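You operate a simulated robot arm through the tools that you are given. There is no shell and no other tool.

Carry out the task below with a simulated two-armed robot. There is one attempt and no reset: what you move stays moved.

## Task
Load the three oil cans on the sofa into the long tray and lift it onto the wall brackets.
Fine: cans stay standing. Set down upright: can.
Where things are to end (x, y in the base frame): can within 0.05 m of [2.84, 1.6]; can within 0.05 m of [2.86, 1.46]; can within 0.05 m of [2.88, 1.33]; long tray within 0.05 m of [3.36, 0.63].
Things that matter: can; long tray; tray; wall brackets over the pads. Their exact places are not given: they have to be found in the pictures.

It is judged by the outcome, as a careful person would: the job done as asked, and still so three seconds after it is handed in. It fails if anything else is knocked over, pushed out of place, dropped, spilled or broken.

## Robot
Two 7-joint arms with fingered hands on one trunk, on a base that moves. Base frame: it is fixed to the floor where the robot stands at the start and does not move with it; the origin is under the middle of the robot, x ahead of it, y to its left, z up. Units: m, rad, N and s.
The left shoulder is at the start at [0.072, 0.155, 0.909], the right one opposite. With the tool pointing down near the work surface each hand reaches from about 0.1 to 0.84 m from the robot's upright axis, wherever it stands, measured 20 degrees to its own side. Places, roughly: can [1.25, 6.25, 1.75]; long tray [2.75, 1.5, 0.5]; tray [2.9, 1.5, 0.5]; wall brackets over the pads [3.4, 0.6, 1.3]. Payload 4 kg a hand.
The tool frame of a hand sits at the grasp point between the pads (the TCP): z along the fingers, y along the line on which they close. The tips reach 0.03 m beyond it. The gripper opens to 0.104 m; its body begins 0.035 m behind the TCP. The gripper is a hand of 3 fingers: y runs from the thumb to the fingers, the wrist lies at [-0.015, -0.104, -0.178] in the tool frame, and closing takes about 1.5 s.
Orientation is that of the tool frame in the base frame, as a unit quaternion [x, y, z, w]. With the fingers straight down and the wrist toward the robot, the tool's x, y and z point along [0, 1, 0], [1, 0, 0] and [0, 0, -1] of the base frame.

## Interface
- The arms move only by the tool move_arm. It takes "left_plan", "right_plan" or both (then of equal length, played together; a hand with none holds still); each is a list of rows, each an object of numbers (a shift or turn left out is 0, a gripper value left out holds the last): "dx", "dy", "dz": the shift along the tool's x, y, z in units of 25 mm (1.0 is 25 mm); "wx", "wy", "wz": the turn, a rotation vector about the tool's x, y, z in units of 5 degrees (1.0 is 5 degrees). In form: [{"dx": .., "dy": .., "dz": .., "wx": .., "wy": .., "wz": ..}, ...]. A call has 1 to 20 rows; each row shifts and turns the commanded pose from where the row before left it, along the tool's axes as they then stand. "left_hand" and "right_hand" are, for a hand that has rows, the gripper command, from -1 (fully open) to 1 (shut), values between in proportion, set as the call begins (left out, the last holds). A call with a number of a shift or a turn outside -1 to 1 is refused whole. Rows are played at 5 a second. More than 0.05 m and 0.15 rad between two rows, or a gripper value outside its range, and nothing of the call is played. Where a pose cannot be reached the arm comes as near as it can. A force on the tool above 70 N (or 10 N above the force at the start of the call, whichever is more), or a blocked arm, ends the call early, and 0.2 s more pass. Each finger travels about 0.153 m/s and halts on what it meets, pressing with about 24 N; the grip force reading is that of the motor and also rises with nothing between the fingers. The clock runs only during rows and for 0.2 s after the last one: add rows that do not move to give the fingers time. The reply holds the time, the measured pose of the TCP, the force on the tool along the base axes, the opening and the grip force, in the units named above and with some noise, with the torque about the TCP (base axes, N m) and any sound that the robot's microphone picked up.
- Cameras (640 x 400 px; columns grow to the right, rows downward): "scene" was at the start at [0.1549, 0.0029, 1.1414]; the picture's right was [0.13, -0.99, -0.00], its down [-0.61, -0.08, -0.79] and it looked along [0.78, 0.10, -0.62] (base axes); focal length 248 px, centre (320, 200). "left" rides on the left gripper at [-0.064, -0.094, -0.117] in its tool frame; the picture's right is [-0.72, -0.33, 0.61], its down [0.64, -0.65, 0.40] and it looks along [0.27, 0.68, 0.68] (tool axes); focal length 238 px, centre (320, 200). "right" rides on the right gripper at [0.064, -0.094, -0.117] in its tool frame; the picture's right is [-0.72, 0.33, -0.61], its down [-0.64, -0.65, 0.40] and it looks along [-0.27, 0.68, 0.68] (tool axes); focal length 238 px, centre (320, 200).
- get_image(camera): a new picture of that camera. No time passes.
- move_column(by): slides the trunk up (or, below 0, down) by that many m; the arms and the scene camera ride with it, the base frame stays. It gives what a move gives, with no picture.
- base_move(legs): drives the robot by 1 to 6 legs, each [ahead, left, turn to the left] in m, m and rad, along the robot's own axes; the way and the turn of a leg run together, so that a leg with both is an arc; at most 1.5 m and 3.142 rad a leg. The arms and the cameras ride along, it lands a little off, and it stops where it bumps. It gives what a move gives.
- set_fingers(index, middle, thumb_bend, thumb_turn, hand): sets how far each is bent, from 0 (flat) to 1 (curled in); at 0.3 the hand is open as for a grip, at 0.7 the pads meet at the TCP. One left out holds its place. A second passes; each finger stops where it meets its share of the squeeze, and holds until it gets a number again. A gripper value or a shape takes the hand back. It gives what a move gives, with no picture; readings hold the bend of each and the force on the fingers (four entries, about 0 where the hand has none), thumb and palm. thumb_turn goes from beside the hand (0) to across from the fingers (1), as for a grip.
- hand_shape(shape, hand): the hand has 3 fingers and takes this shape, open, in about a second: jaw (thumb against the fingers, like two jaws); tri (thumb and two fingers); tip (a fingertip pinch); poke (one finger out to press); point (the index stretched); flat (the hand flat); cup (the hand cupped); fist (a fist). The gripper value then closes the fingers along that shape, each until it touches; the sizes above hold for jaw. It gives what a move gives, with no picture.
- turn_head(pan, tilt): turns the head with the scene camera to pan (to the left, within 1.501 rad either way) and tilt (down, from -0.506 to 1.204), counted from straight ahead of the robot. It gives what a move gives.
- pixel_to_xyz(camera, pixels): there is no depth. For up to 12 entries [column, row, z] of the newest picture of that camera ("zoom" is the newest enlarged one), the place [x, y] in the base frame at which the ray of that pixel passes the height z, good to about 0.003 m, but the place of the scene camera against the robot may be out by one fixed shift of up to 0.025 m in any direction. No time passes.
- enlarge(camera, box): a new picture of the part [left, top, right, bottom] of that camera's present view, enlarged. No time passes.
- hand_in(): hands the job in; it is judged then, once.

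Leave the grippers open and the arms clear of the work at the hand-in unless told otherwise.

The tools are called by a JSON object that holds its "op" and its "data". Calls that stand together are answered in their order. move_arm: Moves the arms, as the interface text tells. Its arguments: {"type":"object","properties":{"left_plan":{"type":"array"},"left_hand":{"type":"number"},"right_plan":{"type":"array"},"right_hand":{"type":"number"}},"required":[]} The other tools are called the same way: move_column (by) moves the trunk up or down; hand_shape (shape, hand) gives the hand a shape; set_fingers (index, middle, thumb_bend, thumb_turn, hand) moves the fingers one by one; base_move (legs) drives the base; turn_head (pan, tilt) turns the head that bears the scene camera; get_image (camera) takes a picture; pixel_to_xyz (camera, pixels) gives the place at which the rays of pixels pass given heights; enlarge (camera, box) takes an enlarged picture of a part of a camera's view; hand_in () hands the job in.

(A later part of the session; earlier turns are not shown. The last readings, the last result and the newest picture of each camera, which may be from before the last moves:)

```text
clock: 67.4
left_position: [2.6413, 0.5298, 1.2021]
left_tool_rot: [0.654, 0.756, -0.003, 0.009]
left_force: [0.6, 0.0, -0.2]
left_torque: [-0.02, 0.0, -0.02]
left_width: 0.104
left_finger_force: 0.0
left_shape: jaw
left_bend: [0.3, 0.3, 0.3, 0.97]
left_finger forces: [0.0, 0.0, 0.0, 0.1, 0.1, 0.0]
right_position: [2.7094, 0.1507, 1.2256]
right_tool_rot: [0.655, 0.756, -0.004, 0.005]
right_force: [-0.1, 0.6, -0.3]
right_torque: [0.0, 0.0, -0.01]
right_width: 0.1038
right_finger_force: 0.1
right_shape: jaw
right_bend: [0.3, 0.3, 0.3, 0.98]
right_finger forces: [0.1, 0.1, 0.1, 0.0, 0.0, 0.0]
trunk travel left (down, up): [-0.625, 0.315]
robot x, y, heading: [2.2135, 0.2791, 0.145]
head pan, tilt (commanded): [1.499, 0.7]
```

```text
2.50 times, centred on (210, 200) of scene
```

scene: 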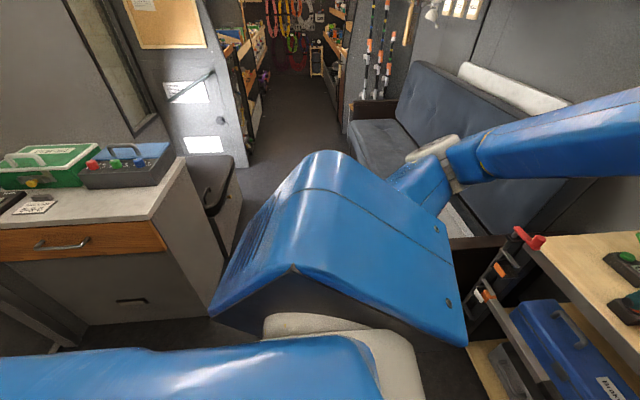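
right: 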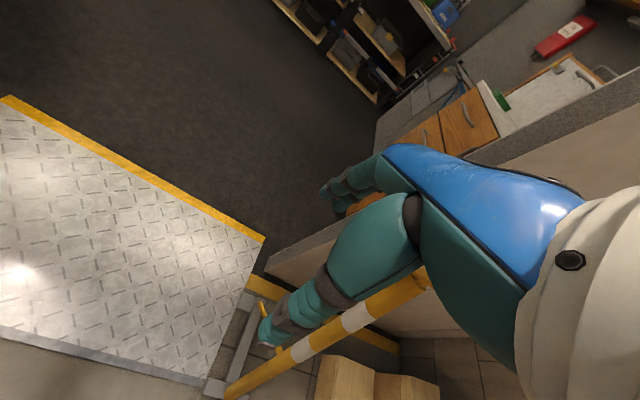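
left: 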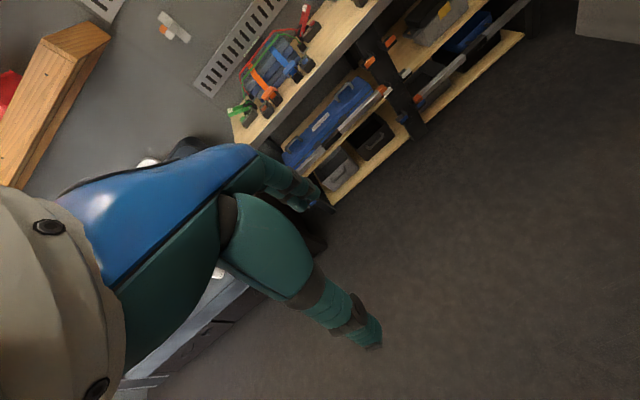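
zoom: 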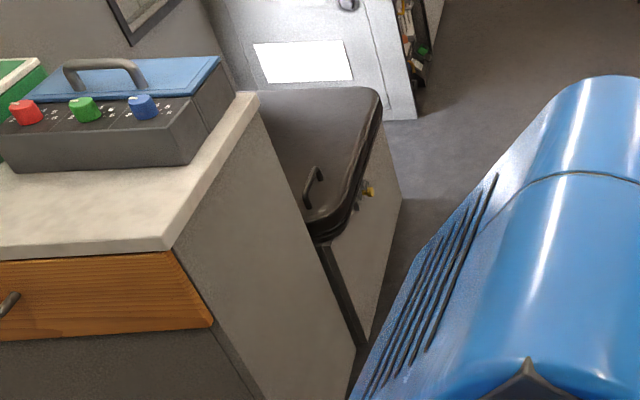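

The counter end and a fridge-like box with a black lid reach to about u ≈ 1.9. I go another 0.07 m ahead and then slide left 0.6 m.

{"op": "base_move", "data": {"legs": [[0.07, 0, 0], [0, 0.5, 0]]}}

{"op": "turn_head", "data": {"pan": 0.6, "tilt": 0.9}}

{"op": "get_image", "data": {"camera": "scene"}}

```text
clock: 70.9
left_position: [2.6426, 1.0134, 1.2034]
left_tool_rot: [0.657, 0.754, -0.001, 0.005]
left_force: [0.7, 0.0, 0.4]
left_torque: [-0.01, 0.0, -0.02]
left_width: 0.1039
left_finger_force: 0.0
left_shape: jaw
left_bend: [0.3, 0.3, 0.3, 0.97]
left_finger forces: [0.0, 0.0, 0.1, 0.0, 0.0, 0.0]
right_position: [2.7087, 0.6333, 1.2252]
right_tool_rot: [0.657, 0.754, -0.002, 0.002]
right_force: [-0.5, -0.3, -0.1]
right_torque: [0.01, 0.04, 0.0]
right_width: 0.104
right_finger_force: 0.0
right_shape: jaw
right_bend: [0.3, 0.3, 0.3, 0.98]
right_finger forces: [0.0, 0.0, 0.0, 0.0, 0.0, 0.0]
trunk travel left (down, up): [-0.625, 0.315]
robot x, y, heading: [2.217, 0.7695, 0.137]
head pan, tilt (commanded): [1.499, 0.7]
```

```text
clock: 72.1
left_position: [2.6412, 1.0228, 1.2022]
left_tool_rot: [0.657, 0.754, -0.003, 0.009]
left_force: [0.0, -0.2, 0.7]
left_torque: [-0.01, 0.03, 0.0]
left_width: 0.104
left_finger_force: 0.1
left_shape: jaw
left_bend: [0.3, 0.3, 0.3, 0.97]
left_finger forces: [0.0, 0.0, 0.0, 0.1, 0.0, 0.1]
right_position: [2.7068, 0.6439, 1.2271]
right_tool_rot: [0.657, 0.754, -0.005, 0.005]
right_force: [0.1, 0.1, 0.8]
right_torque: [0.01, 0.0, -0.02]
right_width: 0.104
right_finger_force: 0.0
right_shape: jaw
right_bend: [0.3, 0.3, 0.3, 0.98]
right_finger forces: [0.0, 0.1, 0.0, 0.1, 0.0, 0.1]
trunk travel left (down, up): [-0.625, 0.315]
robot x, y, heading: [2.2175, 0.7666, 0.138]
head pan, tilt (commanded): [0.6, 0.901]
```

```text
taken
```

scene: 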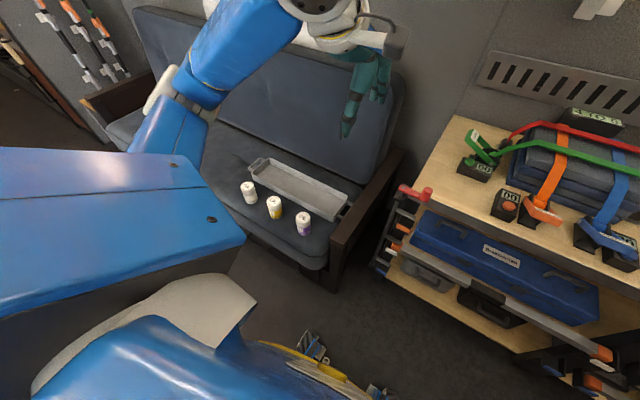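

Now I see the long grey tray on the seat, at (245–348, 158–218), and the three cans in front of it: white (248,192), yellow (274,207), purple (304,222). I enlarge and measure.

{"op": "enlarge", "data": {"camera": "scene", "box": [220, 140, 380, 260]}}

{"op": "pixel_to_xyz", "data": {"camera": "scene", "pixels": [[249, 202, 0.37], [274, 217, 0.37], [304, 234, 0.37], [248, 184, 0.46], [274, 199, 0.46], [304, 213, 0.46], [253, 160, 0.4], [245, 172, 0.4], [345, 195, 0.4], [338, 217, 0.4], [261, 256, 0.37], [327, 270, 0.37]]}}

```text
3.33 times, centred on (300, 200) of scene
```

zoom: 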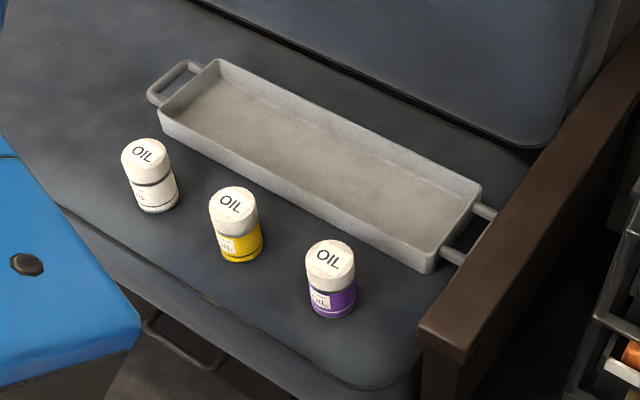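

```text
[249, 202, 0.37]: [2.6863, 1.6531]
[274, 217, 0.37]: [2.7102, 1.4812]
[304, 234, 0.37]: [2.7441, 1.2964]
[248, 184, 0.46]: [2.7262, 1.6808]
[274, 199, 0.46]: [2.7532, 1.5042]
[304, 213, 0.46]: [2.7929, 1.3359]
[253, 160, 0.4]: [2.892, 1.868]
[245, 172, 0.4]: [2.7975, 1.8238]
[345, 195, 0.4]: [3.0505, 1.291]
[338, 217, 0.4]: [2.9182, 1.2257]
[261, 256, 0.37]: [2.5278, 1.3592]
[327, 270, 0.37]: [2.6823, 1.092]
```

{"op": "turn_head", "data": {"pan": 0.4, "tilt": 0.05}}

{"op": "get_image", "data": {"camera": "scene"}}

```text
clock: 73.3
left_position: [2.6427, 1.0206, 1.2024]
left_tool_rot: [0.657, 0.754, -0.003, 0.008]
left_force: [0.7, 0.4, 0.1]
left_torque: [0.02, 0.02, -0.01]
left_width: 0.1039
left_finger_force: 0.0
left_shape: jaw
left_bend: [0.3, 0.3, 0.3, 0.97]
left_finger forces: [0.0, 0.0, 0.1, 0.0, 0.0, 0.0]
right_position: [2.7075, 0.6418, 1.2276]
right_tool_rot: [0.656, 0.755, -0.004, 0.004]
right_force: [0.4, -0.6, 0.0]
right_torque: [0.0, -0.01, 0.01]
right_width: 0.1038
right_finger_force: 0.0
right_shape: jaw
right_bend: [0.3, 0.3, 0.3, 0.98]
right_finger forces: [0.0, 0.0, 0.1, 0.0, 0.0, 0.1]
trunk travel left (down, up): [-0.625, 0.315]
robot x, y, heading: [2.2153, 0.7712, 0.139]
head pan, tilt (commanded): [0.4, 0.051]
```

```text
taken
```

scene: 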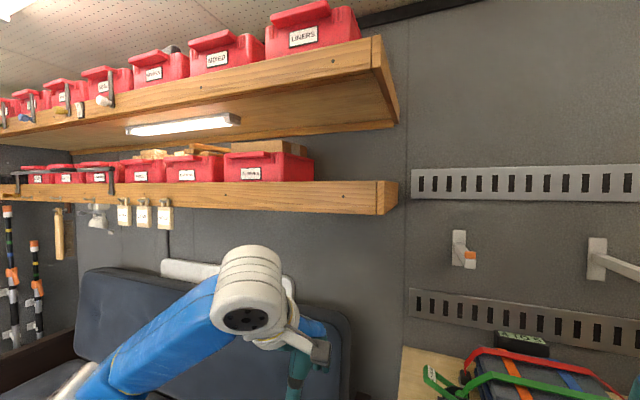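

The lower shelf (z ≈ 1.35–1.45) has its front near u ≈ 3.05; my hands stay in front of it. The two wall brackets are at (463,250) and (600,262). I slide left 0.5 m to stand in front of the tray.

{"op": "base_move", "data": {"legs": [[0, 0.5, 0]]}}

{"op": "turn_head", "data": {"pan": 0.0, "tilt": 0.9}}

{"op": "get_image", "data": {"camera": "scene"}}

```text
clock: 76.3
left_position: [2.5756, 1.513, 1.2018]
left_tool_rot: [0.658, 0.753, -0.001, 0.006]
left_force: [-0.2, -0.6, 0.2]
left_torque: [0.02, 0.05, 0.02]
left_width: 0.1041
left_finger_force: 0.0
left_shape: jaw
left_bend: [0.3, 0.3, 0.3, 0.97]
left_finger forces: [0.0, 0.1, 0.1, 0.1, 0.0, 0.1]
right_position: [2.6395, 1.1332, 1.2252]
right_tool_rot: [0.658, 0.753, -0.002, 0.002]
right_force: [-0.5, 0.1, 1.3]
right_torque: [0.03, 0.01, 0.03]
right_width: 0.1039
right_finger_force: 0.0
right_shape: jaw
right_bend: [0.3, 0.3, 0.3, 0.98]
right_finger forces: [0.0, 0.1, 0.0, 0.0, 0.1, 0.0]
trunk travel left (down, up): [-0.625, 0.315]
robot x, y, heading: [2.1509, 1.2667, 0.135]
head pan, tilt (commanded): [0.4, 0.051]
```

```text
clock: 77.4
left_position: [2.5713, 1.522, 1.2025]
left_tool_rot: [0.658, 0.753, -0.004, 0.009]
left_force: [-0.1, -0.2, -0.4]
left_torque: [0.02, -0.01, -0.01]
left_width: 0.1042
left_finger_force: 0.1
left_shape: jaw
left_bend: [0.3, 0.3, 0.3, 0.97]
left_finger forces: [0.0, 0.1, 0.0, 0.0, 0.0, 0.0]
right_position: [2.6353, 1.1423, 1.2286]
right_tool_rot: [0.658, 0.753, -0.004, 0.006]
right_force: [0.0, -0.2, 0.3]
right_torque: [-0.02, 0.0, 0.0]
right_width: 0.104
right_finger_force: 0.2
right_shape: jaw
right_bend: [0.3, 0.3, 0.3, 0.98]
right_finger forces: [0.0, 0.1, 0.0, 0.0, 0.0, 0.1]
trunk travel left (down, up): [-0.625, 0.315]
robot x, y, heading: [2.1433, 1.2717, 0.136]
head pan, tilt (commanded): [0.0, 0.901]
```

```text
taken
```

scene: 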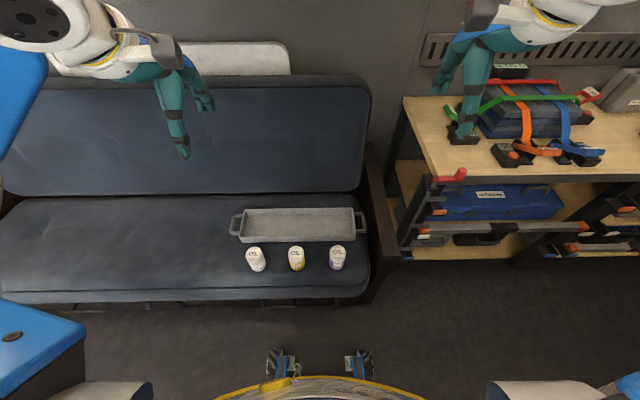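

{"op": "enlarge", "data": {"camera": "scene", "box": [220, 190, 380, 290]}}

{"op": "pixel_to_xyz", "data": {"camera": "scene", "pixels": [[258, 271, 0.36], [297, 270, 0.36], [338, 269, 0.36], [254, 250, 0.45], [296, 249, 0.45], [337, 248, 0.45], [242, 209, 0.42], [240, 238, 0.42], [355, 208, 0.42], [356, 237, 0.42], [300, 305, 0.0], [375, 300, 0.0]]}}

```text
4.00 times, centred on (300, 240) of scene
```

zoom: 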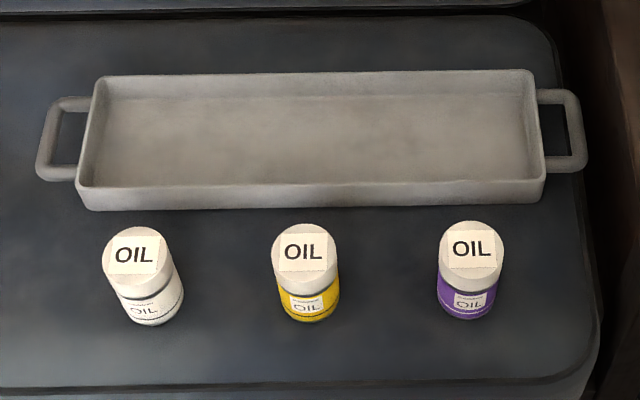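

```text
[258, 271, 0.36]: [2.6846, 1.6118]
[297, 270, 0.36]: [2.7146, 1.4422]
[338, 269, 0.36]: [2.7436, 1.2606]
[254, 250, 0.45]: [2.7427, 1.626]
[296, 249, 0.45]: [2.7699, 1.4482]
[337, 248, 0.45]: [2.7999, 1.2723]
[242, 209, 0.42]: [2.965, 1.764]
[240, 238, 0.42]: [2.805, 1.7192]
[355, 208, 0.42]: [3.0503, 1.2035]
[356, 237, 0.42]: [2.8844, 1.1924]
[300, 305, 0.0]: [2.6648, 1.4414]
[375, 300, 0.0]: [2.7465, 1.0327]
```

The pictures from two standpoints give can lids at z ≈ 0.53 and the tray centre near (2.87, 1.46), so the listed can places are the slots in the tray where it stands now. I centre myself on the tray: 0.09 m left, 0.04 m ahead, tiny left turn, then lower the trunk 0.3 m.

{"op": "base_move", "data": {"legs": [[0.04, 0.09, 0.008]]}}

{"op": "move_column", "data": {"by": -0.3}}

{"op": "get_image", "data": {"camera": "scene"}}

{"op": "get_image", "data": {"camera": "left"}}

{"op": "get_image", "data": {"camera": "right"}}

```text
clock: 78.6
left_position: [2.6014, 1.5797, 1.2091]
left_tool_rot: [0.656, 0.755, 0.007, -0.001]
left_force: [0.8, -0.8, 0.1]
left_torque: [0.04, 0.0, -0.02]
left_width: 0.104
left_finger_force: 0.0
left_shape: jaw
left_bend: [0.3, 0.3, 0.3, 0.97]
left_finger forces: [0.1, 0.0, 0.1, 0.1, 0.0, 0.0]
right_position: [2.6679, 1.2003, 1.2219]
right_tool_rot: [0.655, 0.755, 0.005, -0.005]
right_force: [-0.2, -0.9, -0.4]
right_torque: [0.03, 0.02, 0.01]
right_width: 0.1041
right_finger_force: 0.0
right_shape: jaw
right_bend: [0.3, 0.3, 0.3, 0.98]
right_finger forces: [0.0, 0.0, 0.0, 0.0, 0.1, 0.1]
trunk travel left (down, up): [-0.625, 0.315]
robot x, y, heading: [2.1752, 1.3602, 0.143]
head pan, tilt (commanded): [0.0, 0.901]
```

```text
clock: 81.6
left_position: [2.5962, 1.6096, 0.9049]
left_tool_rot: [0.656, 0.755, -0.001, 0.009]
left_force: [0.7, -0.2, 0.4]
left_torque: [0.01, -0.01, 0.01]
left_width: 0.1042
left_finger_force: 0.0
left_shape: jaw
left_bend: [0.3, 0.3, 0.3, 0.97]
left_finger forces: [0.1, 0.1, 0.0, 0.0, 0.1, 0.0]
right_position: [2.6645, 1.2294, 0.926]
right_tool_rot: [0.656, 0.755, -0.003, 0.004]
right_force: [0.4, -0.1, 0.2]
right_torque: [0.01, 0.0, -0.02]
right_width: 0.1042
right_finger_force: 0.0
right_shape: jaw
right_bend: [0.3, 0.3, 0.3, 0.98]
right_finger forces: [0.0, 0.1, 0.0, 0.0, 0.0, 0.1]
trunk travel left (down, up): [-0.325, 0.615]
robot x, y, heading: [2.1738, 1.3589, 0.147]
head pan, tilt (commanded): [0.0, 0.901]
```

```text
taken
```

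scene: 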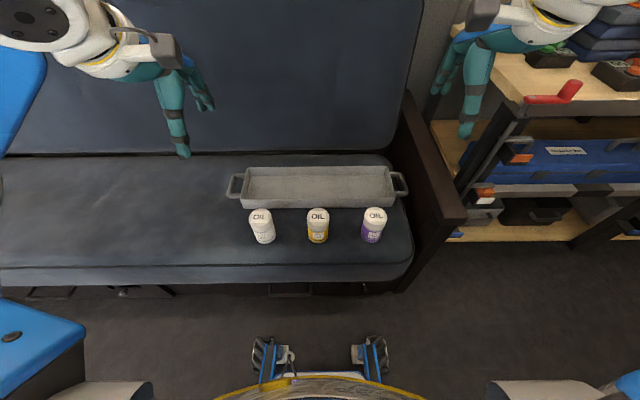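

```text
taken
```

left: 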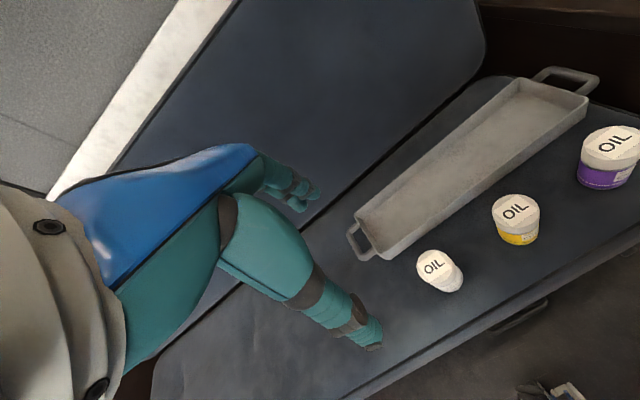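

```text
taken
```

right: 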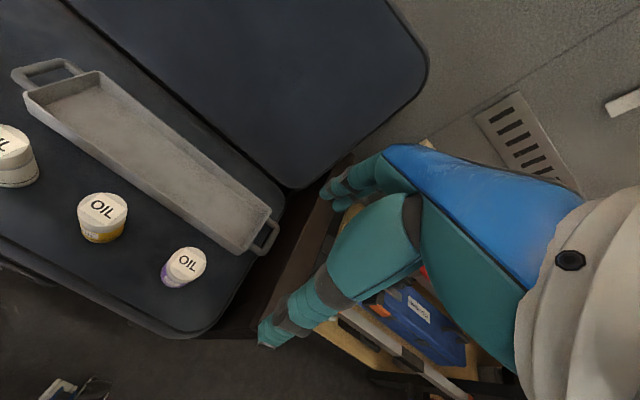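

Both hand cameras see all three cans and the tray. I triangulate the lids: left camera lid centres (433,266), (515,209), (614,142); right camera (187,265), (101,208).

{"op": "pixel_to_xyz", "data": {"camera": "left", "pixels": [[433, 266, 0.5], [433, 266, 0.55], [515, 209, 0.5], [515, 209, 0.55], [614, 142, 0.5], [614, 142, 0.55], [357, 212, 0.5], [376, 259, 0.5], [587, 98, 0.5], [521, 77, 0.5]]}}

{"op": "pixel_to_xyz", "data": {"camera": "right", "pixels": [[187, 265, 0.5], [187, 265, 0.55], [101, 208, 0.5], [101, 208, 0.55], [25, 93, 0.5], [102, 70, 0.5], [272, 208, 0.5], [247, 254, 0.5]]}}

{"op": "pixel_to_xyz", "data": {"camera": "scene", "pixels": [[260, 215, 0.5], [260, 215, 0.55], [318, 215, 0.5], [318, 215, 0.55], [375, 214, 0.5], [375, 214, 0.55], [244, 168, 0.5], [241, 196, 0.5], [391, 167, 0.5], [393, 195, 0.5]]}}

```text
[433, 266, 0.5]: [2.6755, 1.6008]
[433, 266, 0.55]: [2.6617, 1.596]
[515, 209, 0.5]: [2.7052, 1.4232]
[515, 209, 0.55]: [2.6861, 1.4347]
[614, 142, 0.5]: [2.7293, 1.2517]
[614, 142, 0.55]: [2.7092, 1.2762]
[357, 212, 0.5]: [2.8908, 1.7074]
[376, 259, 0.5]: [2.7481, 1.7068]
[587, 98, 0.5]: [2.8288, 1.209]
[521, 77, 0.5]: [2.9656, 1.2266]
```

```text
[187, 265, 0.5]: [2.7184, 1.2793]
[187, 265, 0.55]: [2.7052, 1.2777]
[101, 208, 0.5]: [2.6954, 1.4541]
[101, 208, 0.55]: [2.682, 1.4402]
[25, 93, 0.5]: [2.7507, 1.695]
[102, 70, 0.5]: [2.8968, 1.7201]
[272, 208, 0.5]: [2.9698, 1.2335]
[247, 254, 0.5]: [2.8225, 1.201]
```

```text
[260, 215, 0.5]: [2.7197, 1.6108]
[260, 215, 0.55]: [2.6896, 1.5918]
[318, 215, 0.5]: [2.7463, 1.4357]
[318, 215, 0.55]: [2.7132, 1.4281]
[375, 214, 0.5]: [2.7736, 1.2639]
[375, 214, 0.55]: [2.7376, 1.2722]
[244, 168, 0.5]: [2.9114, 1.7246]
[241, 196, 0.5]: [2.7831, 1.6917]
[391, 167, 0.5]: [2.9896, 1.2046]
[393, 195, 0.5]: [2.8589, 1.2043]
```

Triangulated: lids at z ≈ 0.556; white (2.660, 1.595), yellow (2.681, 1.437), purple (2.705, 1.277). Tray rim about 0.50 × 0.145 m, z ≈ 0.50, centred at (2.859, 1.463) – matching the listed slots. I bring the left hand above the white can and the right hand above the purple one, at z ≈ 0.70.

{"op": "move_arm", "data": {"left_plan": [{"dy": 0.307, "dx": -0.117, "dz": 1, "wx": 0.02, "wy": 0.02}, {"dy": 0.307, "dx": -0.117, "dz": 1, "wx": 0.02, "wy": 0.02}, {"dy": 0.307, "dx": -0.117, "dz": 1, "wx": 0.02, "wy": 0.02}, {"dy": 0.307, "dx": -0.117, "dz": 1, "wx": 0.02, "wy": 0.02}, {"dy": 0.307, "dx": -0.117, "dz": 1, "wx": 0.02, "wy": 0.02}, {"dy": 0.307, "dx": -0.117, "dz": 1, "wx": 0.02, "wy": 0.02}, {"dy": 0.307, "dx": -0.117, "dz": 1, "wx": 0.02, "wy": 0.02}, {"dy": 0.307, "dx": -0.117, "dz": 1, "wx": 0, "wy": 0}, {}], "right_plan": [{"dy": 0.233, "dx": 0.208, "dz": 1, "wy": 0.015}, {"dy": 0.233, "dx": 0.208, "dz": 1, "wy": 0.015}, {"dy": 0.233, "dx": 0.208, "dz": 1, "wy": 0.015}, {"dy": 0.233, "dx": 0.208, "dz": 1, "wy": 0.015}, {"dy": 0.233, "dx": 0.208, "dz": 1, "wy": 0.015}, {"dy": 0.233, "dx": 0.208, "dz": 1, "wy": 0.015}, {"dy": 0.233, "dx": 0.208, "dz": 1, "wy": 0.015}, {"dy": 0.233, "dx": 0.208, "dz": 1}, {"dz": 0.8}]}}

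{"op": "get_image", "data": {"camera": "left"}}

{"op": "get_image", "data": {"camera": "right"}}

{"op": "get_image", "data": {"camera": "scene"}}

```text
clock: 83.6
left_position: [2.6611, 1.5933, 0.7012]
left_tool_rot: [0.656, 0.755, -0.002, 0.001]
left_force: [-0.6, -0.7, -1.0]
left_torque: [0.0, 0.01, -0.01]
left_width: 0.1042
left_finger_force: 0.1
left_shape: jaw
left_bend: [0.3, 0.3, 0.3, 0.97]
left_finger forces: [0.0, 0.0, 0.0, 0.0, 0.0, 0.1]
right_position: [2.7058, 1.2765, 0.7066]
right_tool_rot: [0.656, 0.755, -0.001, 0.003]
right_force: [-0.9, 0.3, -0.6]
right_torque: [0.0, 0.01, 0.0]
right_width: 0.1041
right_finger_force: 0.0
right_shape: jaw
right_bend: [0.3, 0.3, 0.3, 0.98]
right_finger forces: [0.0, 0.0, 0.0, 0.0, 0.1, 0.1]
trunk travel left (down, up): [-0.325, 0.615]
robot x, y, heading: [2.1751, 1.358, 0.143]
head pan, tilt (commanded): [0.0, 0.901]
```

```text
taken
```

left: 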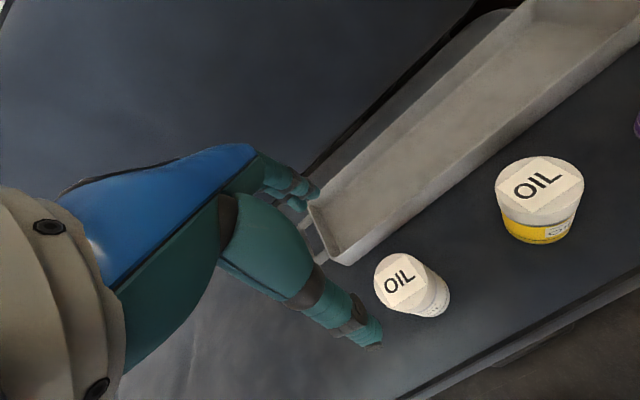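

```text
taken
```

right: 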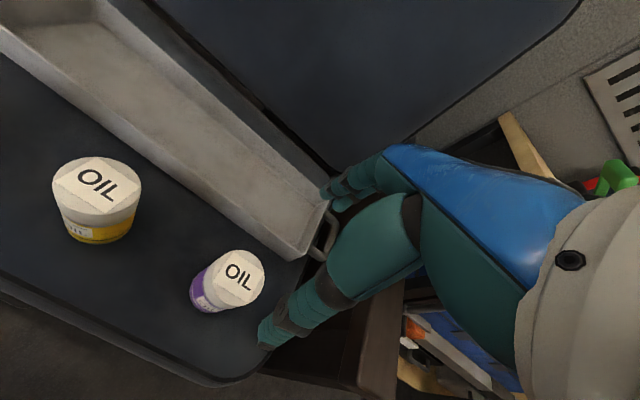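

```text
taken
```

scene: 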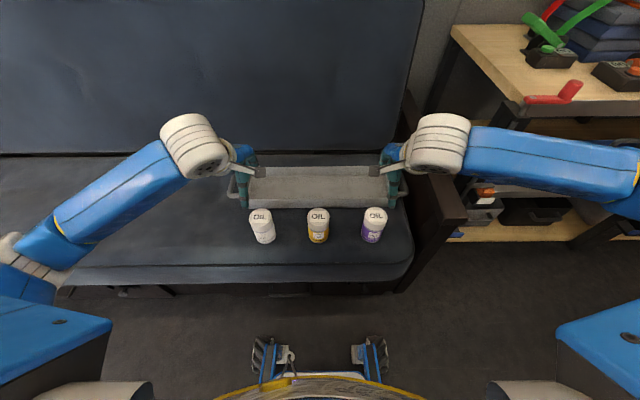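

The lids appear almost exactly where "straight below the TCP" projects (left (396,278) vs lid (402,281); right (242,279) vs lid (238,278)). I refine with pixel_to_xyz, also for the can foot to get its size.

{"op": "enlarge", "data": {"camera": "left", "box": [340, 220, 480, 340]}}

{"op": "enlarge", "data": {"camera": "right", "box": [160, 220, 300, 340]}}

{"op": "pixel_to_xyz", "data": {"camera": "left", "pixels": [[402, 281, 0.556], [540, 186, 0.556], [374, 290, 0.556], [429, 270, 0.556], [320, 226, 0.5], [345, 263, 0.5]]}}

{"op": "pixel_to_xyz", "data": {"camera": "right", "pixels": [[238, 278, 0.556], [97, 187, 0.556], [212, 272, 0.556], [264, 285, 0.556], [320, 205, 0.5], [297, 259, 0.5]]}}

```text
3.33 times, centred on (410, 280) of left
```

zoom: 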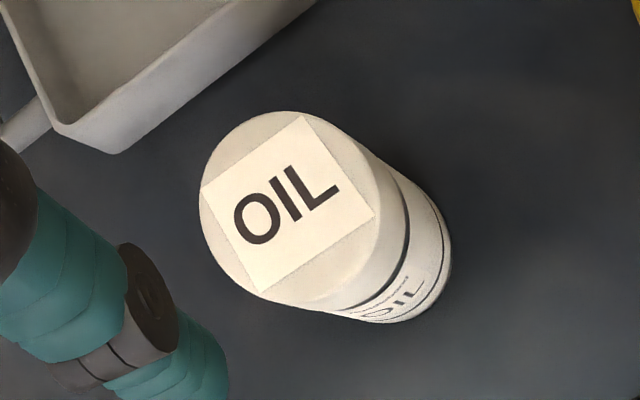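

```text
3.33 times, centred on (230, 280) of right
```

zoom: 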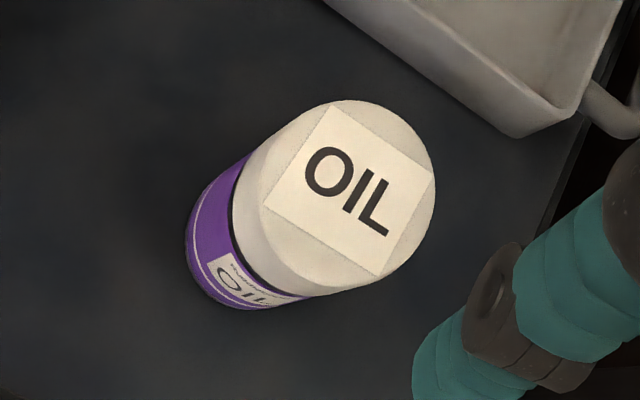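

```text
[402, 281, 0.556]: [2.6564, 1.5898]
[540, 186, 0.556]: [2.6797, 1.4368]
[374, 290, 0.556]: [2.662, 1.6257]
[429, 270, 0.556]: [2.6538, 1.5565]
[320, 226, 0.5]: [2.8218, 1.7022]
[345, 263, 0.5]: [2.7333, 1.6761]
```

```text
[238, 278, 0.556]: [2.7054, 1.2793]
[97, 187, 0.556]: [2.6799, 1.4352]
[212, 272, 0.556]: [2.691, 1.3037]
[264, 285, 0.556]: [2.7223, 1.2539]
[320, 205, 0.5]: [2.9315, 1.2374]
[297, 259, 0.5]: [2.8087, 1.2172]
```

White can is at (2.656, 1.591), purple at (2.705, 1.278), diameter ≈ 0.06. I lower both open hands around the cans to z ≈ 0.56 first.

{"op": "move_arm", "data": {"left_plan": [{"dz": 0.95, "dy": -0.03}, {"dz": 0.95, "dy": -0.03}, {"dz": 0.95, "dy": -0.03}, {"dz": 0.95, "dy": -0.03}, {"dz": 0.95, "dy": -0.03}, {"dz": 0.95, "dy": -0.03}, {}], "right_plan": [{"dz": 0.98, "dx": 0.01}, {"dz": 0.98, "dx": 0.01}, {"dz": 0.98, "dx": 0.01}, {"dz": 0.98, "dx": 0.01}, {"dz": 0.98, "dx": 0.01}, {"dz": 0.98, "dx": 0.01}, {}], "left_hand": -1, "right_hand": -1}}

{"op": "get_image", "data": {"camera": "left"}}

{"op": "get_image", "data": {"camera": "right"}}

{"op": "get_image", "data": {"camera": "scene"}}

```text
clock: 85.2
left_position: [2.6545, 1.5921, 0.5604]
left_tool_rot: [0.656, 0.754, -0.001, 0.002]
left_force: [-0.1, 0.0, 0.5]
left_torque: [-0.04, 0.03, 0.01]
left_width: 0.1043
left_finger_force: 0.0
left_shape: jaw
left_bend: [0.3, 0.3, 0.3, 0.97]
left_finger forces: [0.0, 0.1, 0.1, 0.0, 0.0, 0.1]
right_position: [2.7073, 1.2774, 0.5601]
right_tool_rot: [0.656, 0.754, -0.002, 0.001]
right_force: [0.2, -0.1, 0.7]
right_torque: [-0.02, -0.04, -0.02]
right_width: 0.1041
right_finger_force: 0.1
right_shape: jaw
right_bend: [0.3, 0.3, 0.3, 0.98]
right_finger forces: [0.0, 0.0, 0.0, 0.0, 0.1, 0.0]
trunk travel left (down, up): [-0.325, 0.615]
robot x, y, heading: [2.1741, 1.3621, 0.142]
head pan, tilt (commanded): [0.0, 0.901]
```

```text
taken
```

left: 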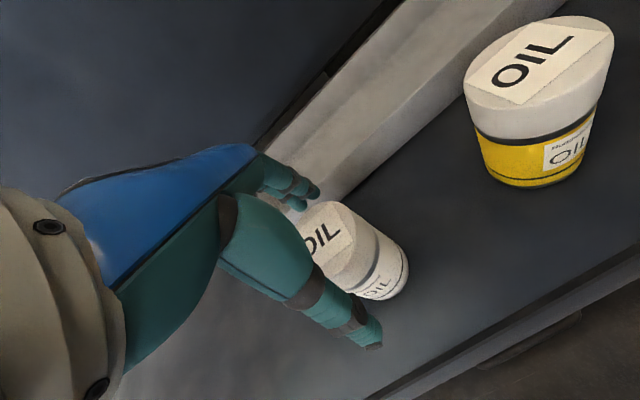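

```text
taken
```

right: 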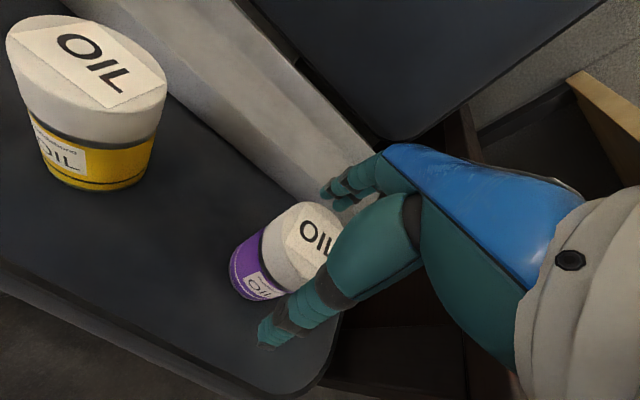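

```text
taken
```

scene: 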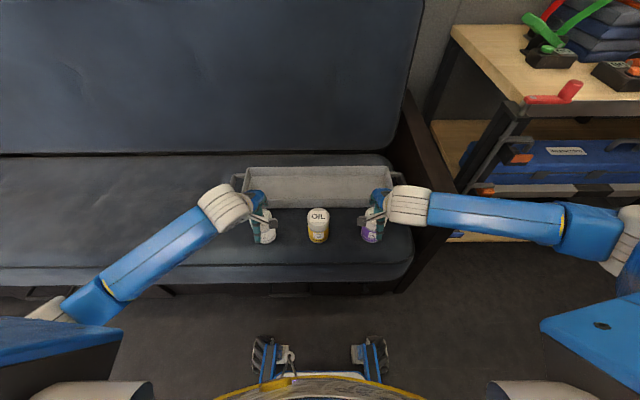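

The lids sit between thumb and fingers. I lower 0.03 m more (TCP z ≈ 0.53) and close both hands.

{"op": "move_arm", "data": {"left_plan": [{"dz": 0.6, "dy": 0.05}, {"dz": 0.6}, {}], "right_plan": [{"dz": 0.6, "dy": -0.05}, {"dz": 0.6}, {}]}}

{"op": "move_arm", "data": {"left_plan": [{}, {}, {}, {}, {}, {}, {}, {}, {}, {}], "right_plan": [{}, {}, {}, {}, {}, {}, {}, {}, {}, {}], "left_hand": 1, "right_hand": 1}}

{"op": "get_image", "data": {"camera": "left"}}

{"op": "get_image", "data": {"camera": "right"}}

```text
clock: 86.0
left_position: [2.6574, 1.5922, 0.5306]
left_tool_rot: [0.656, 0.755, -0.002, 0.001]
left_force: [-0.2, 0.3, 0.4]
left_torque: [0.04, 0.0, 0.03]
left_width: 0.104
left_finger_force: 0.0
left_shape: jaw
left_bend: [0.3, 0.3, 0.3, 0.97]
left_finger forces: [0.1, 0.1, 0.1, 0.0, 0.0, 0.0]
right_position: [2.7049, 1.2771, 0.5304]
right_tool_rot: [0.656, 0.755, -0.001, 0.001]
right_force: [-0.6, 0.0, -0.1]
right_torque: [0.0, 0.0, 0.01]
right_width: 0.1043
right_finger_force: 0.0
right_shape: jaw
right_bend: [0.3, 0.3, 0.3, 0.98]
right_finger forces: [0.0, 0.0, 0.0, 0.0, 0.0, 0.0]
trunk travel left (down, up): [-0.325, 0.615]
robot x, y, heading: [2.1761, 1.3593, 0.142]
head pan, tilt (commanded): [0.0, 0.901]
```

```text
clock: 88.2
left_position: [2.6565, 1.5919, 0.5313]
left_tool_rot: [0.656, 0.755, -0.003, 0.0]
left_force: [-0.7, -0.5, -1.2]
left_torque: [-0.01, 0.0, 0.0]
left_width: 0.0524
left_finger_force: 23.8
left_shape: jaw
left_bend: [0.74, 0.42, 0.71, 1.0]
left_finger forces: [13.8, 7.6, 0.0, 0.0, 21.8, 0.0]
right_position: [2.7049, 1.2779, 0.5307]
right_tool_rot: [0.656, 0.755, -0.001, 0.0]
right_force: [0.1, 0.6, -0.1]
right_torque: [0.0, 0.02, 0.01]
right_width: 0.0528
right_finger_force: 23.5
right_shape: jaw
right_bend: [0.74, 0.42, 0.72, 1.0]
right_finger forces: [14.0, 7.0, 0.0, 0.1, 21.6, 0.0]
trunk travel left (down, up): [-0.325, 0.615]
robot x, y, heading: [2.1775, 1.3592, 0.141]
head pan, tilt (commanded): [0.0, 0.901]
```

```text
taken
```

left: 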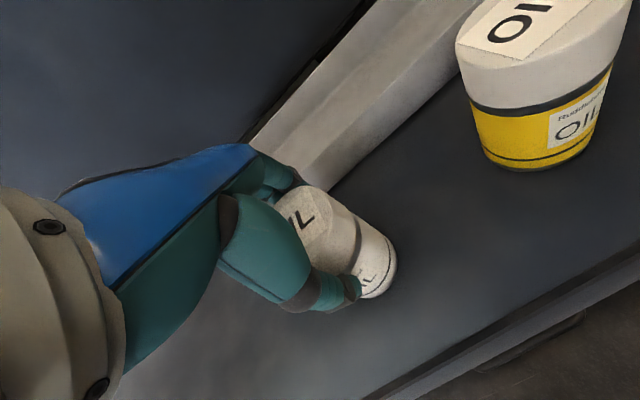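

```text
taken
```

right: 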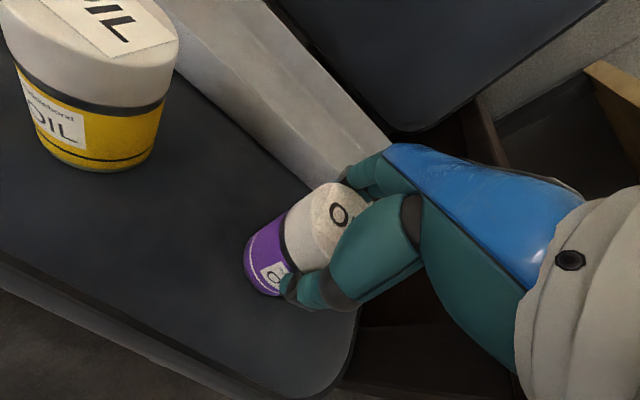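

Both cans are gripped (width ≈ 0.053 m, ≈ 24 N). I lift both 0.1 m straight up.

{"op": "move_arm", "data": {"left_plan": [{"dz": -0.5}, {"dz": -0.8}, {"dz": -0.9}, {"dz": -0.9}, {"dz": -0.9}, {}], "right_plan": [{"dz": -0.5}, {"dz": -0.8}, {"dz": -0.9}, {"dz": -0.9}, {"dz": -0.9}, {}]}}

{"op": "get_image", "data": {"camera": "left"}}

{"op": "get_image", "data": {"camera": "right"}}

{"op": "get_image", "data": {"camera": "scene"}}

```text
clock: 89.6
left_position: [2.6576, 1.5936, 0.6311]
left_tool_rot: [0.656, 0.755, -0.002, 0.0]
left_force: [0.2, 0.5, -2.4]
left_torque: [0.01, 0.03, -0.01]
left_width: 0.0531
left_finger_force: 24.4
left_shape: jaw
left_bend: [0.74, 0.42, 0.71, 1.0]
left_finger forces: [13.9, 7.8, 0.1, 0.0, 21.5, 0.1]
right_position: [2.7016, 1.2777, 0.6315]
right_tool_rot: [0.656, 0.755, -0.001, 0.001]
right_force: [0.1, -1.5, -2.6]
right_torque: [0.0, 0.01, -0.01]
right_width: 0.0528
right_finger_force: 23.6
right_shape: jaw
right_bend: [0.74, 0.42, 0.72, 1.0]
right_finger forces: [14.1, 7.3, 0.0, 0.0, 21.4, 0.1]
trunk travel left (down, up): [-0.325, 0.615]
robot x, y, heading: [2.1738, 1.3614, 0.148]
head pan, tilt (commanded): [0.0, 0.901]
```

```text
taken
```

left: 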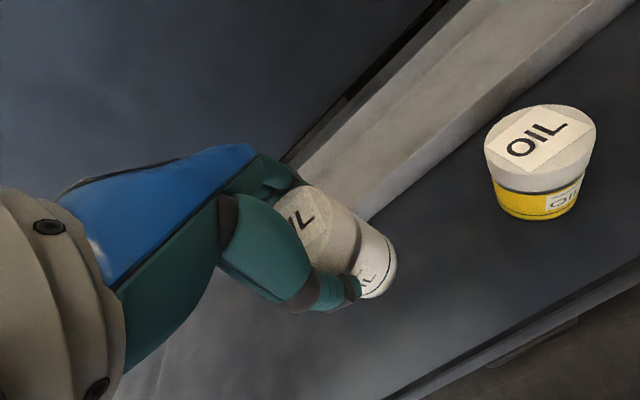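

```text
taken
```

right: 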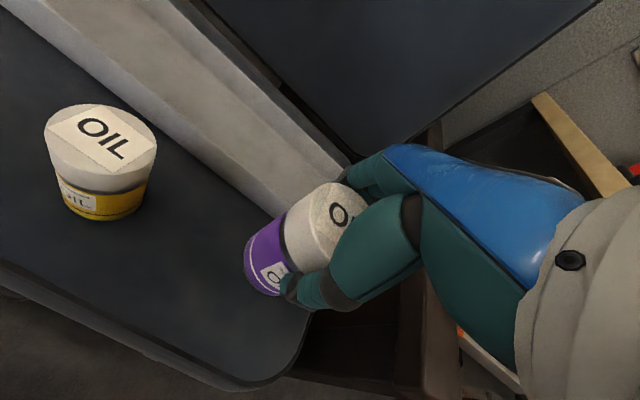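

```text
taken
```

scene: 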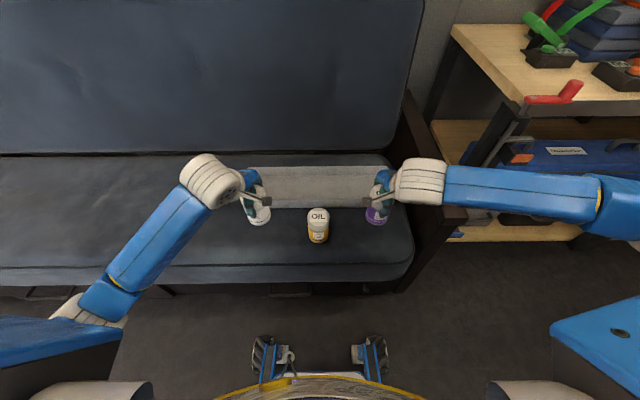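

Both cans hang upright. I move them forward over their slots: white to (2.84, 1.60), purple to (2.88, 1.33).

{"op": "move_arm", "data": {"left_plan": [{"dy": 0.9, "dx": -0.095}, {"dy": 0.91, "dx": -0.095}, {"dy": 0.91, "dx": -0.095}, {"dy": 0.91, "dx": -0.095}, {"dy": 0.91, "dx": -0.095}, {"dy": 0.91, "dx": -0.095}, {"dy": 0.91, "dx": -0.095}, {"dy": 0.9, "dx": -0.095}, {}, {}], "right_plan": [{"dy": 0.92, "dx": 0.135}, {"dy": 0.92, "dx": 0.135}, {"dy": 0.92, "dx": 0.135}, {"dy": 0.92, "dx": 0.135}, {"dy": 0.92, "dx": 0.135}, {"dy": 0.92, "dx": 0.135}, {"dy": 0.92, "dx": 0.135}, {"dy": 0.92, "dx": 0.135}, {}, {}]}}

{"op": "get_image", "data": {"camera": "left"}}

{"op": "get_image", "data": {"camera": "right"}}

{"op": "enlarge", "data": {"camera": "scene", "box": [210, 130, 430, 260]}}

```text
clock: 91.8
left_position: [2.84, 1.5998, 0.63]
left_tool_rot: [0.656, 0.755, -0.003, 0.0]
left_force: [-0.2, -0.3, -2.6]
left_torque: [-0.01, 0.0, 0.0]
left_width: 0.0529
left_finger_force: 24.3
left_shape: jaw
left_bend: [0.74, 0.42, 0.71, 1.0]
left_finger forces: [13.9, 7.8, 0.1, 0.0, 21.5, 0.1]
right_position: [2.8838, 1.3308, 0.6292]
right_tool_rot: [0.656, 0.755, -0.002, 0.002]
right_force: [0.3, -0.3, -2.5]
right_torque: [0.0, 0.0, -0.02]
right_width: 0.0527
right_finger_force: 24.2
right_shape: jaw
right_bend: [0.74, 0.42, 0.72, 1.0]
right_finger forces: [14.2, 7.4, 0.0, 0.1, 21.5, 0.0]
trunk travel left (down, up): [-0.325, 0.615]
robot x, y, heading: [2.1784, 1.3586, 0.143]
head pan, tilt (commanded): [0.0, 0.901]
```

```text
taken
```

left: 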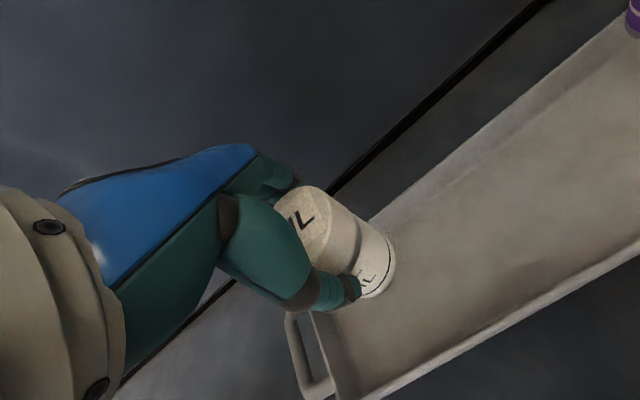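

```text
taken
```

right: 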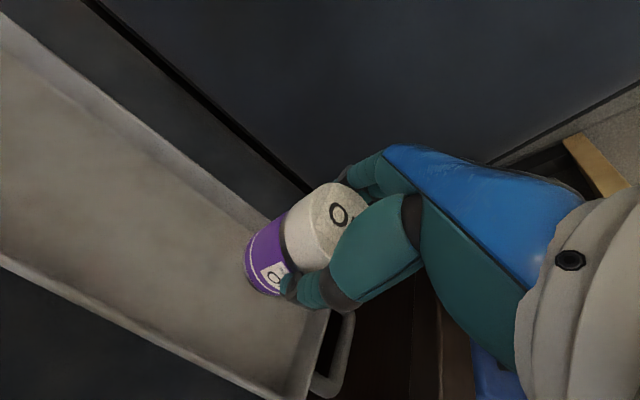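

```text
2.91 times, centred on (320, 195) of scene
```

zoom: 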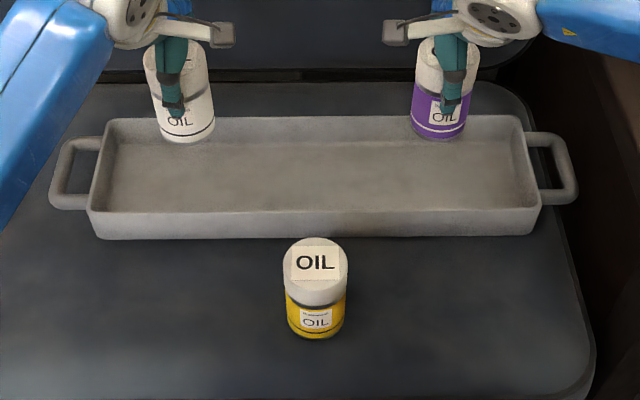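

Both cans are over the tray's middle line. I lower 0.085 m (to TCP z ≈ 0.545), then feel for the tray floor.

{"op": "move_arm", "data": {"left_plan": [{"dz": 0.8}, {"dz": 0.8}, {"dz": 0.8}, {"dz": 0.5}, {"dz": 0.5}, {}], "right_plan": [{"dz": 0.8}, {"dz": 0.8}, {"dz": 0.8}, {"dz": 0.5}, {"dz": 0.5}, {}]}}

{"op": "enlarge", "data": {"camera": "scene", "box": [210, 130, 430, 260]}}

{"op": "get_image", "data": {"camera": "left"}}

{"op": "get_image", "data": {"camera": "right"}}

```text
clock: 93.2
left_position: [2.8403, 1.6006, 0.5444]
left_tool_rot: [0.656, 0.755, -0.003, 0.0]
left_force: [0.0, 0.6, -3.0]
left_torque: [0.0, 0.02, 0.03]
left_width: 0.0524
left_finger_force: 24.2
left_shape: jaw
left_bend: [0.74, 0.42, 0.71, 1.0]
left_finger forces: [14.0, 7.8, 0.1, 0.0, 21.4, 0.0]
right_position: [2.8819, 1.3319, 0.5441]
right_tool_rot: [0.656, 0.754, -0.001, 0.002]
right_force: [0.4, -1.2, -2.3]
right_torque: [-0.01, 0.01, -0.05]
right_width: 0.0526
right_finger_force: 23.5
right_shape: jaw
right_bend: [0.74, 0.42, 0.72, 1.0]
right_finger forces: [14.2, 7.5, 0.0, 0.0, 21.4, 0.1]
trunk travel left (down, up): [-0.325, 0.615]
robot x, y, heading: [2.1758, 1.3581, 0.143]
head pan, tilt (commanded): [0.0, 0.901]
```

```text
2.91 times, centred on (320, 195) of scene
```

zoom: 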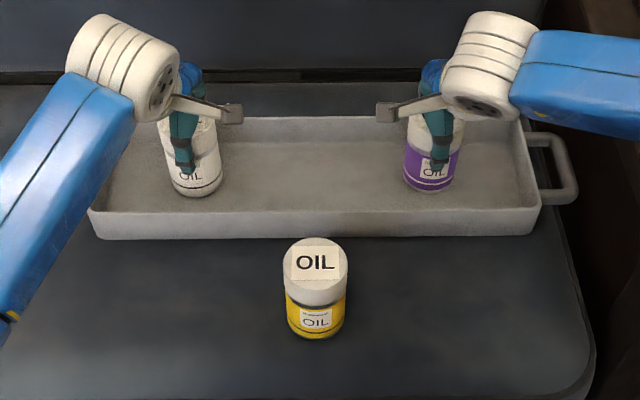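

```text
taken
```

left: 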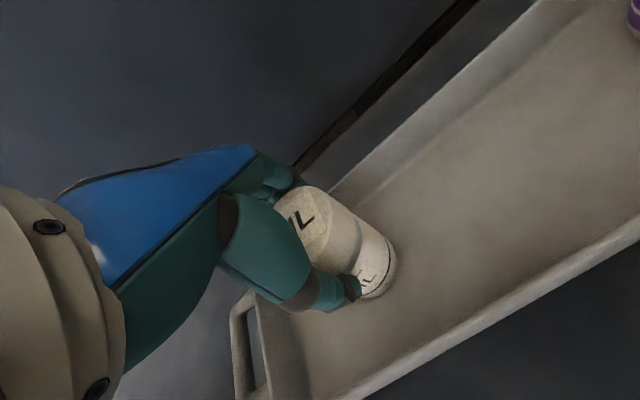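

```text
taken
```

right: 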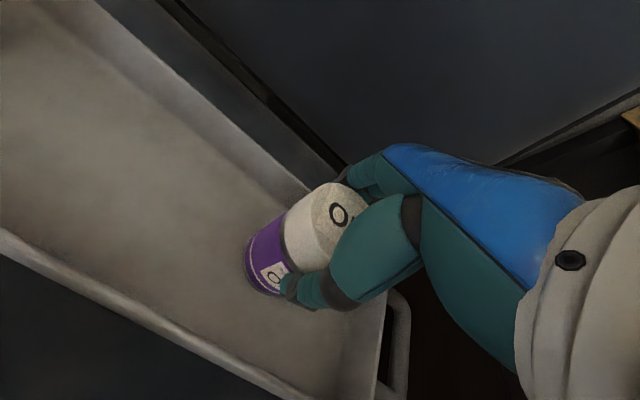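

{"op": "move_arm", "data": {"left_plan": [{"dz": 0.08}, {"dz": 0.08}, {"dz": 0.08}, {}], "right_plan": [{"dz": 0.08}, {"dz": 0.08}, {"dz": 0.08}, {}]}}

```text
clock: 94.2
left_position: [2.8403, 1.6006, 0.5399]
left_tool_rot: [0.656, 0.755, -0.003, 0.001]
left_force: [0.8, -0.3, -2.2]
left_torque: [-0.01, 0.03, 0.02]
left_width: 0.0527
left_finger_force: 24.2
left_shape: jaw
left_bend: [0.74, 0.42, 0.71, 1.0]
left_finger forces: [13.9, 7.8, 0.1, 0.0, 21.5, 0.0]
right_position: [2.8826, 1.3318, 0.5382]
right_tool_rot: [0.656, 0.755, -0.001, 0.001]
right_force: [-0.9, -0.4, -2.5]
right_torque: [0.02, -0.01, -0.03]
right_width: 0.0525
right_finger_force: 23.9
right_shape: jaw
right_bend: [0.74, 0.42, 0.72, 1.0]
right_finger forces: [14.2, 7.4, 0.0, 0.0, 21.4, 0.1]
trunk travel left (down, up): [-0.325, 0.615]
robot x, y, heading: [2.1727, 1.3571, 0.143]
head pan, tilt (commanded): [0.0, 0.901]
```

Still only the can's weight (≈ −2.4 N) – not touching yet. Down 2 mm at a time.

{"op": "move_arm", "data": {"left_plan": [{"dz": 0.06}, {"dz": 0.06}, {}], "right_plan": [{"dz": 0.06}, {"dz": 0.06}, {}]}}

```text
clock: 95.0
left_position: [2.8397, 1.6004, 0.5359]
left_tool_rot: [0.656, 0.755, -0.002, 0.0]
left_force: [1.2, 0.0, 0.6]
left_torque: [-0.02, -0.01, 0.0]
left_width: 0.0529
left_finger_force: 24.2
left_shape: jaw
left_bend: [0.74, 0.42, 0.71, 1.0]
left_finger forces: [14.1, 7.9, 0.0, 0.0, 21.6, 0.0]
right_position: [2.8825, 1.3314, 0.5359]
right_tool_rot: [0.656, 0.755, -0.002, 0.001]
right_force: [0.5, -0.5, -2.0]
right_torque: [0.06, 0.0, -0.03]
right_width: 0.0528
right_finger_force: 24.0
right_shape: jaw
right_bend: [0.74, 0.42, 0.72, 1.0]
right_finger forces: [14.4, 7.5, 0.0, 0.0, 21.4, 0.0]
trunk travel left (down, up): [-0.325, 0.615]
robot x, y, heading: [2.1766, 1.358, 0.141]
head pan, tilt (commanded): [0.0, 0.901]
```

{"op": "move_arm", "data": {"left_plan": [{"dz": 0.02}, {}], "right_plan": [{"dz": 0.06}, {}]}}

```text
clock: 95.6
left_position: [2.8403, 1.6001, 0.5369]
left_tool_rot: [0.655, 0.755, -0.002, 0.0]
left_force: [0.9, -0.7, 1.3]
left_torque: [0.03, -0.05, 0.03]
left_width: 0.0529
left_finger_force: 23.4
left_shape: jaw
left_bend: [0.74, 0.42, 0.71, 1.0]
left_finger forces: [14.6, 8.5, 0.0, 0.0, 21.3, 0.0]
right_position: [2.8828, 1.3304, 0.5342]
right_tool_rot: [0.656, 0.755, 0.0, 0.003]
right_force: [0.6, -0.3, 5.1]
right_torque: [0.02, -0.03, -0.02]
right_width: 0.0524
right_finger_force: 24.2
right_shape: jaw
right_bend: [0.74, 0.42, 0.72, 1.0]
right_finger forces: [14.6, 8.0, 0.0, 0.0, 22.2, 0.0]
trunk travel left (down, up): [-0.325, 0.615]
robot x, y, heading: [2.1748, 1.361, 0.145]
head pan, tilt (commanded): [0.0, 0.901]
```

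Both cans rest on the tray floor. I open both hands partially (≈ 0.08 m) so the fingers don't press against the tray walls.

{"op": "move_arm", "data": {"left_plan": [{}, {}, {}, {}, {}, {}], "right_plan": [{}, {}, {}, {}, {}, {}], "left_hand": -0.5, "right_hand": -0.5}}

{"op": "get_image", "data": {"camera": "left"}}

{"op": "get_image", "data": {"camera": "right"}}

```text
clock: 97.0
left_position: [2.8414, 1.6012, 0.5366]
left_tool_rot: [0.655, 0.756, -0.002, -0.001]
left_force: [1.2, -0.2, 0.4]
left_torque: [-0.01, -0.04, 0.01]
left_width: 0.0777
left_finger_force: 0.1
left_shape: jaw
left_bend: [0.27, 0.36, 0.54, 0.99]
left_finger forces: [0.1, 0.0, 0.0, 0.0, 0.0, 0.0]
right_position: [2.8828, 1.3303, 0.5334]
right_tool_rot: [0.656, 0.755, -0.001, 0.002]
right_force: [-0.4, -0.3, 0.2]
right_torque: [0.02, 0.0, 0.01]
right_width: 0.0779
right_finger_force: 0.0
right_shape: jaw
right_bend: [0.27, 0.36, 0.54, 0.99]
right_finger forces: [0.0, 0.0, 0.0, 0.0, 0.0, 0.0]
trunk travel left (down, up): [-0.325, 0.615]
robot x, y, heading: [2.1768, 1.3562, 0.144]
head pan, tilt (commanded): [0.0, 0.901]
```

```text
taken
```

left: 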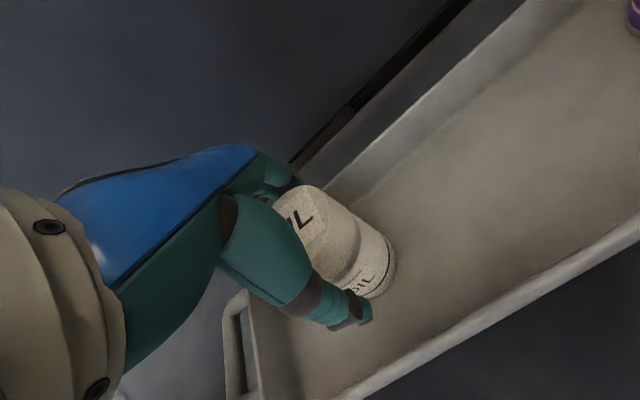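

```text
taken
```

right: 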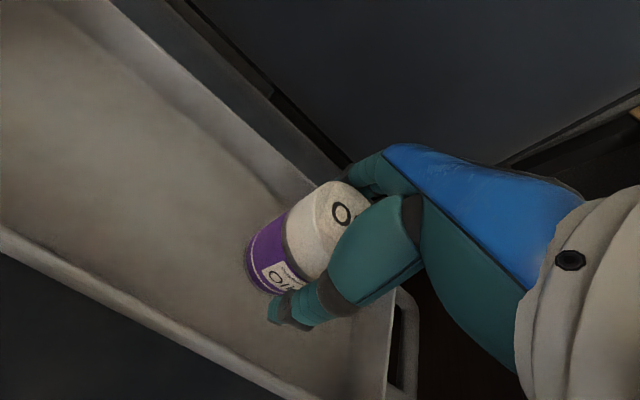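

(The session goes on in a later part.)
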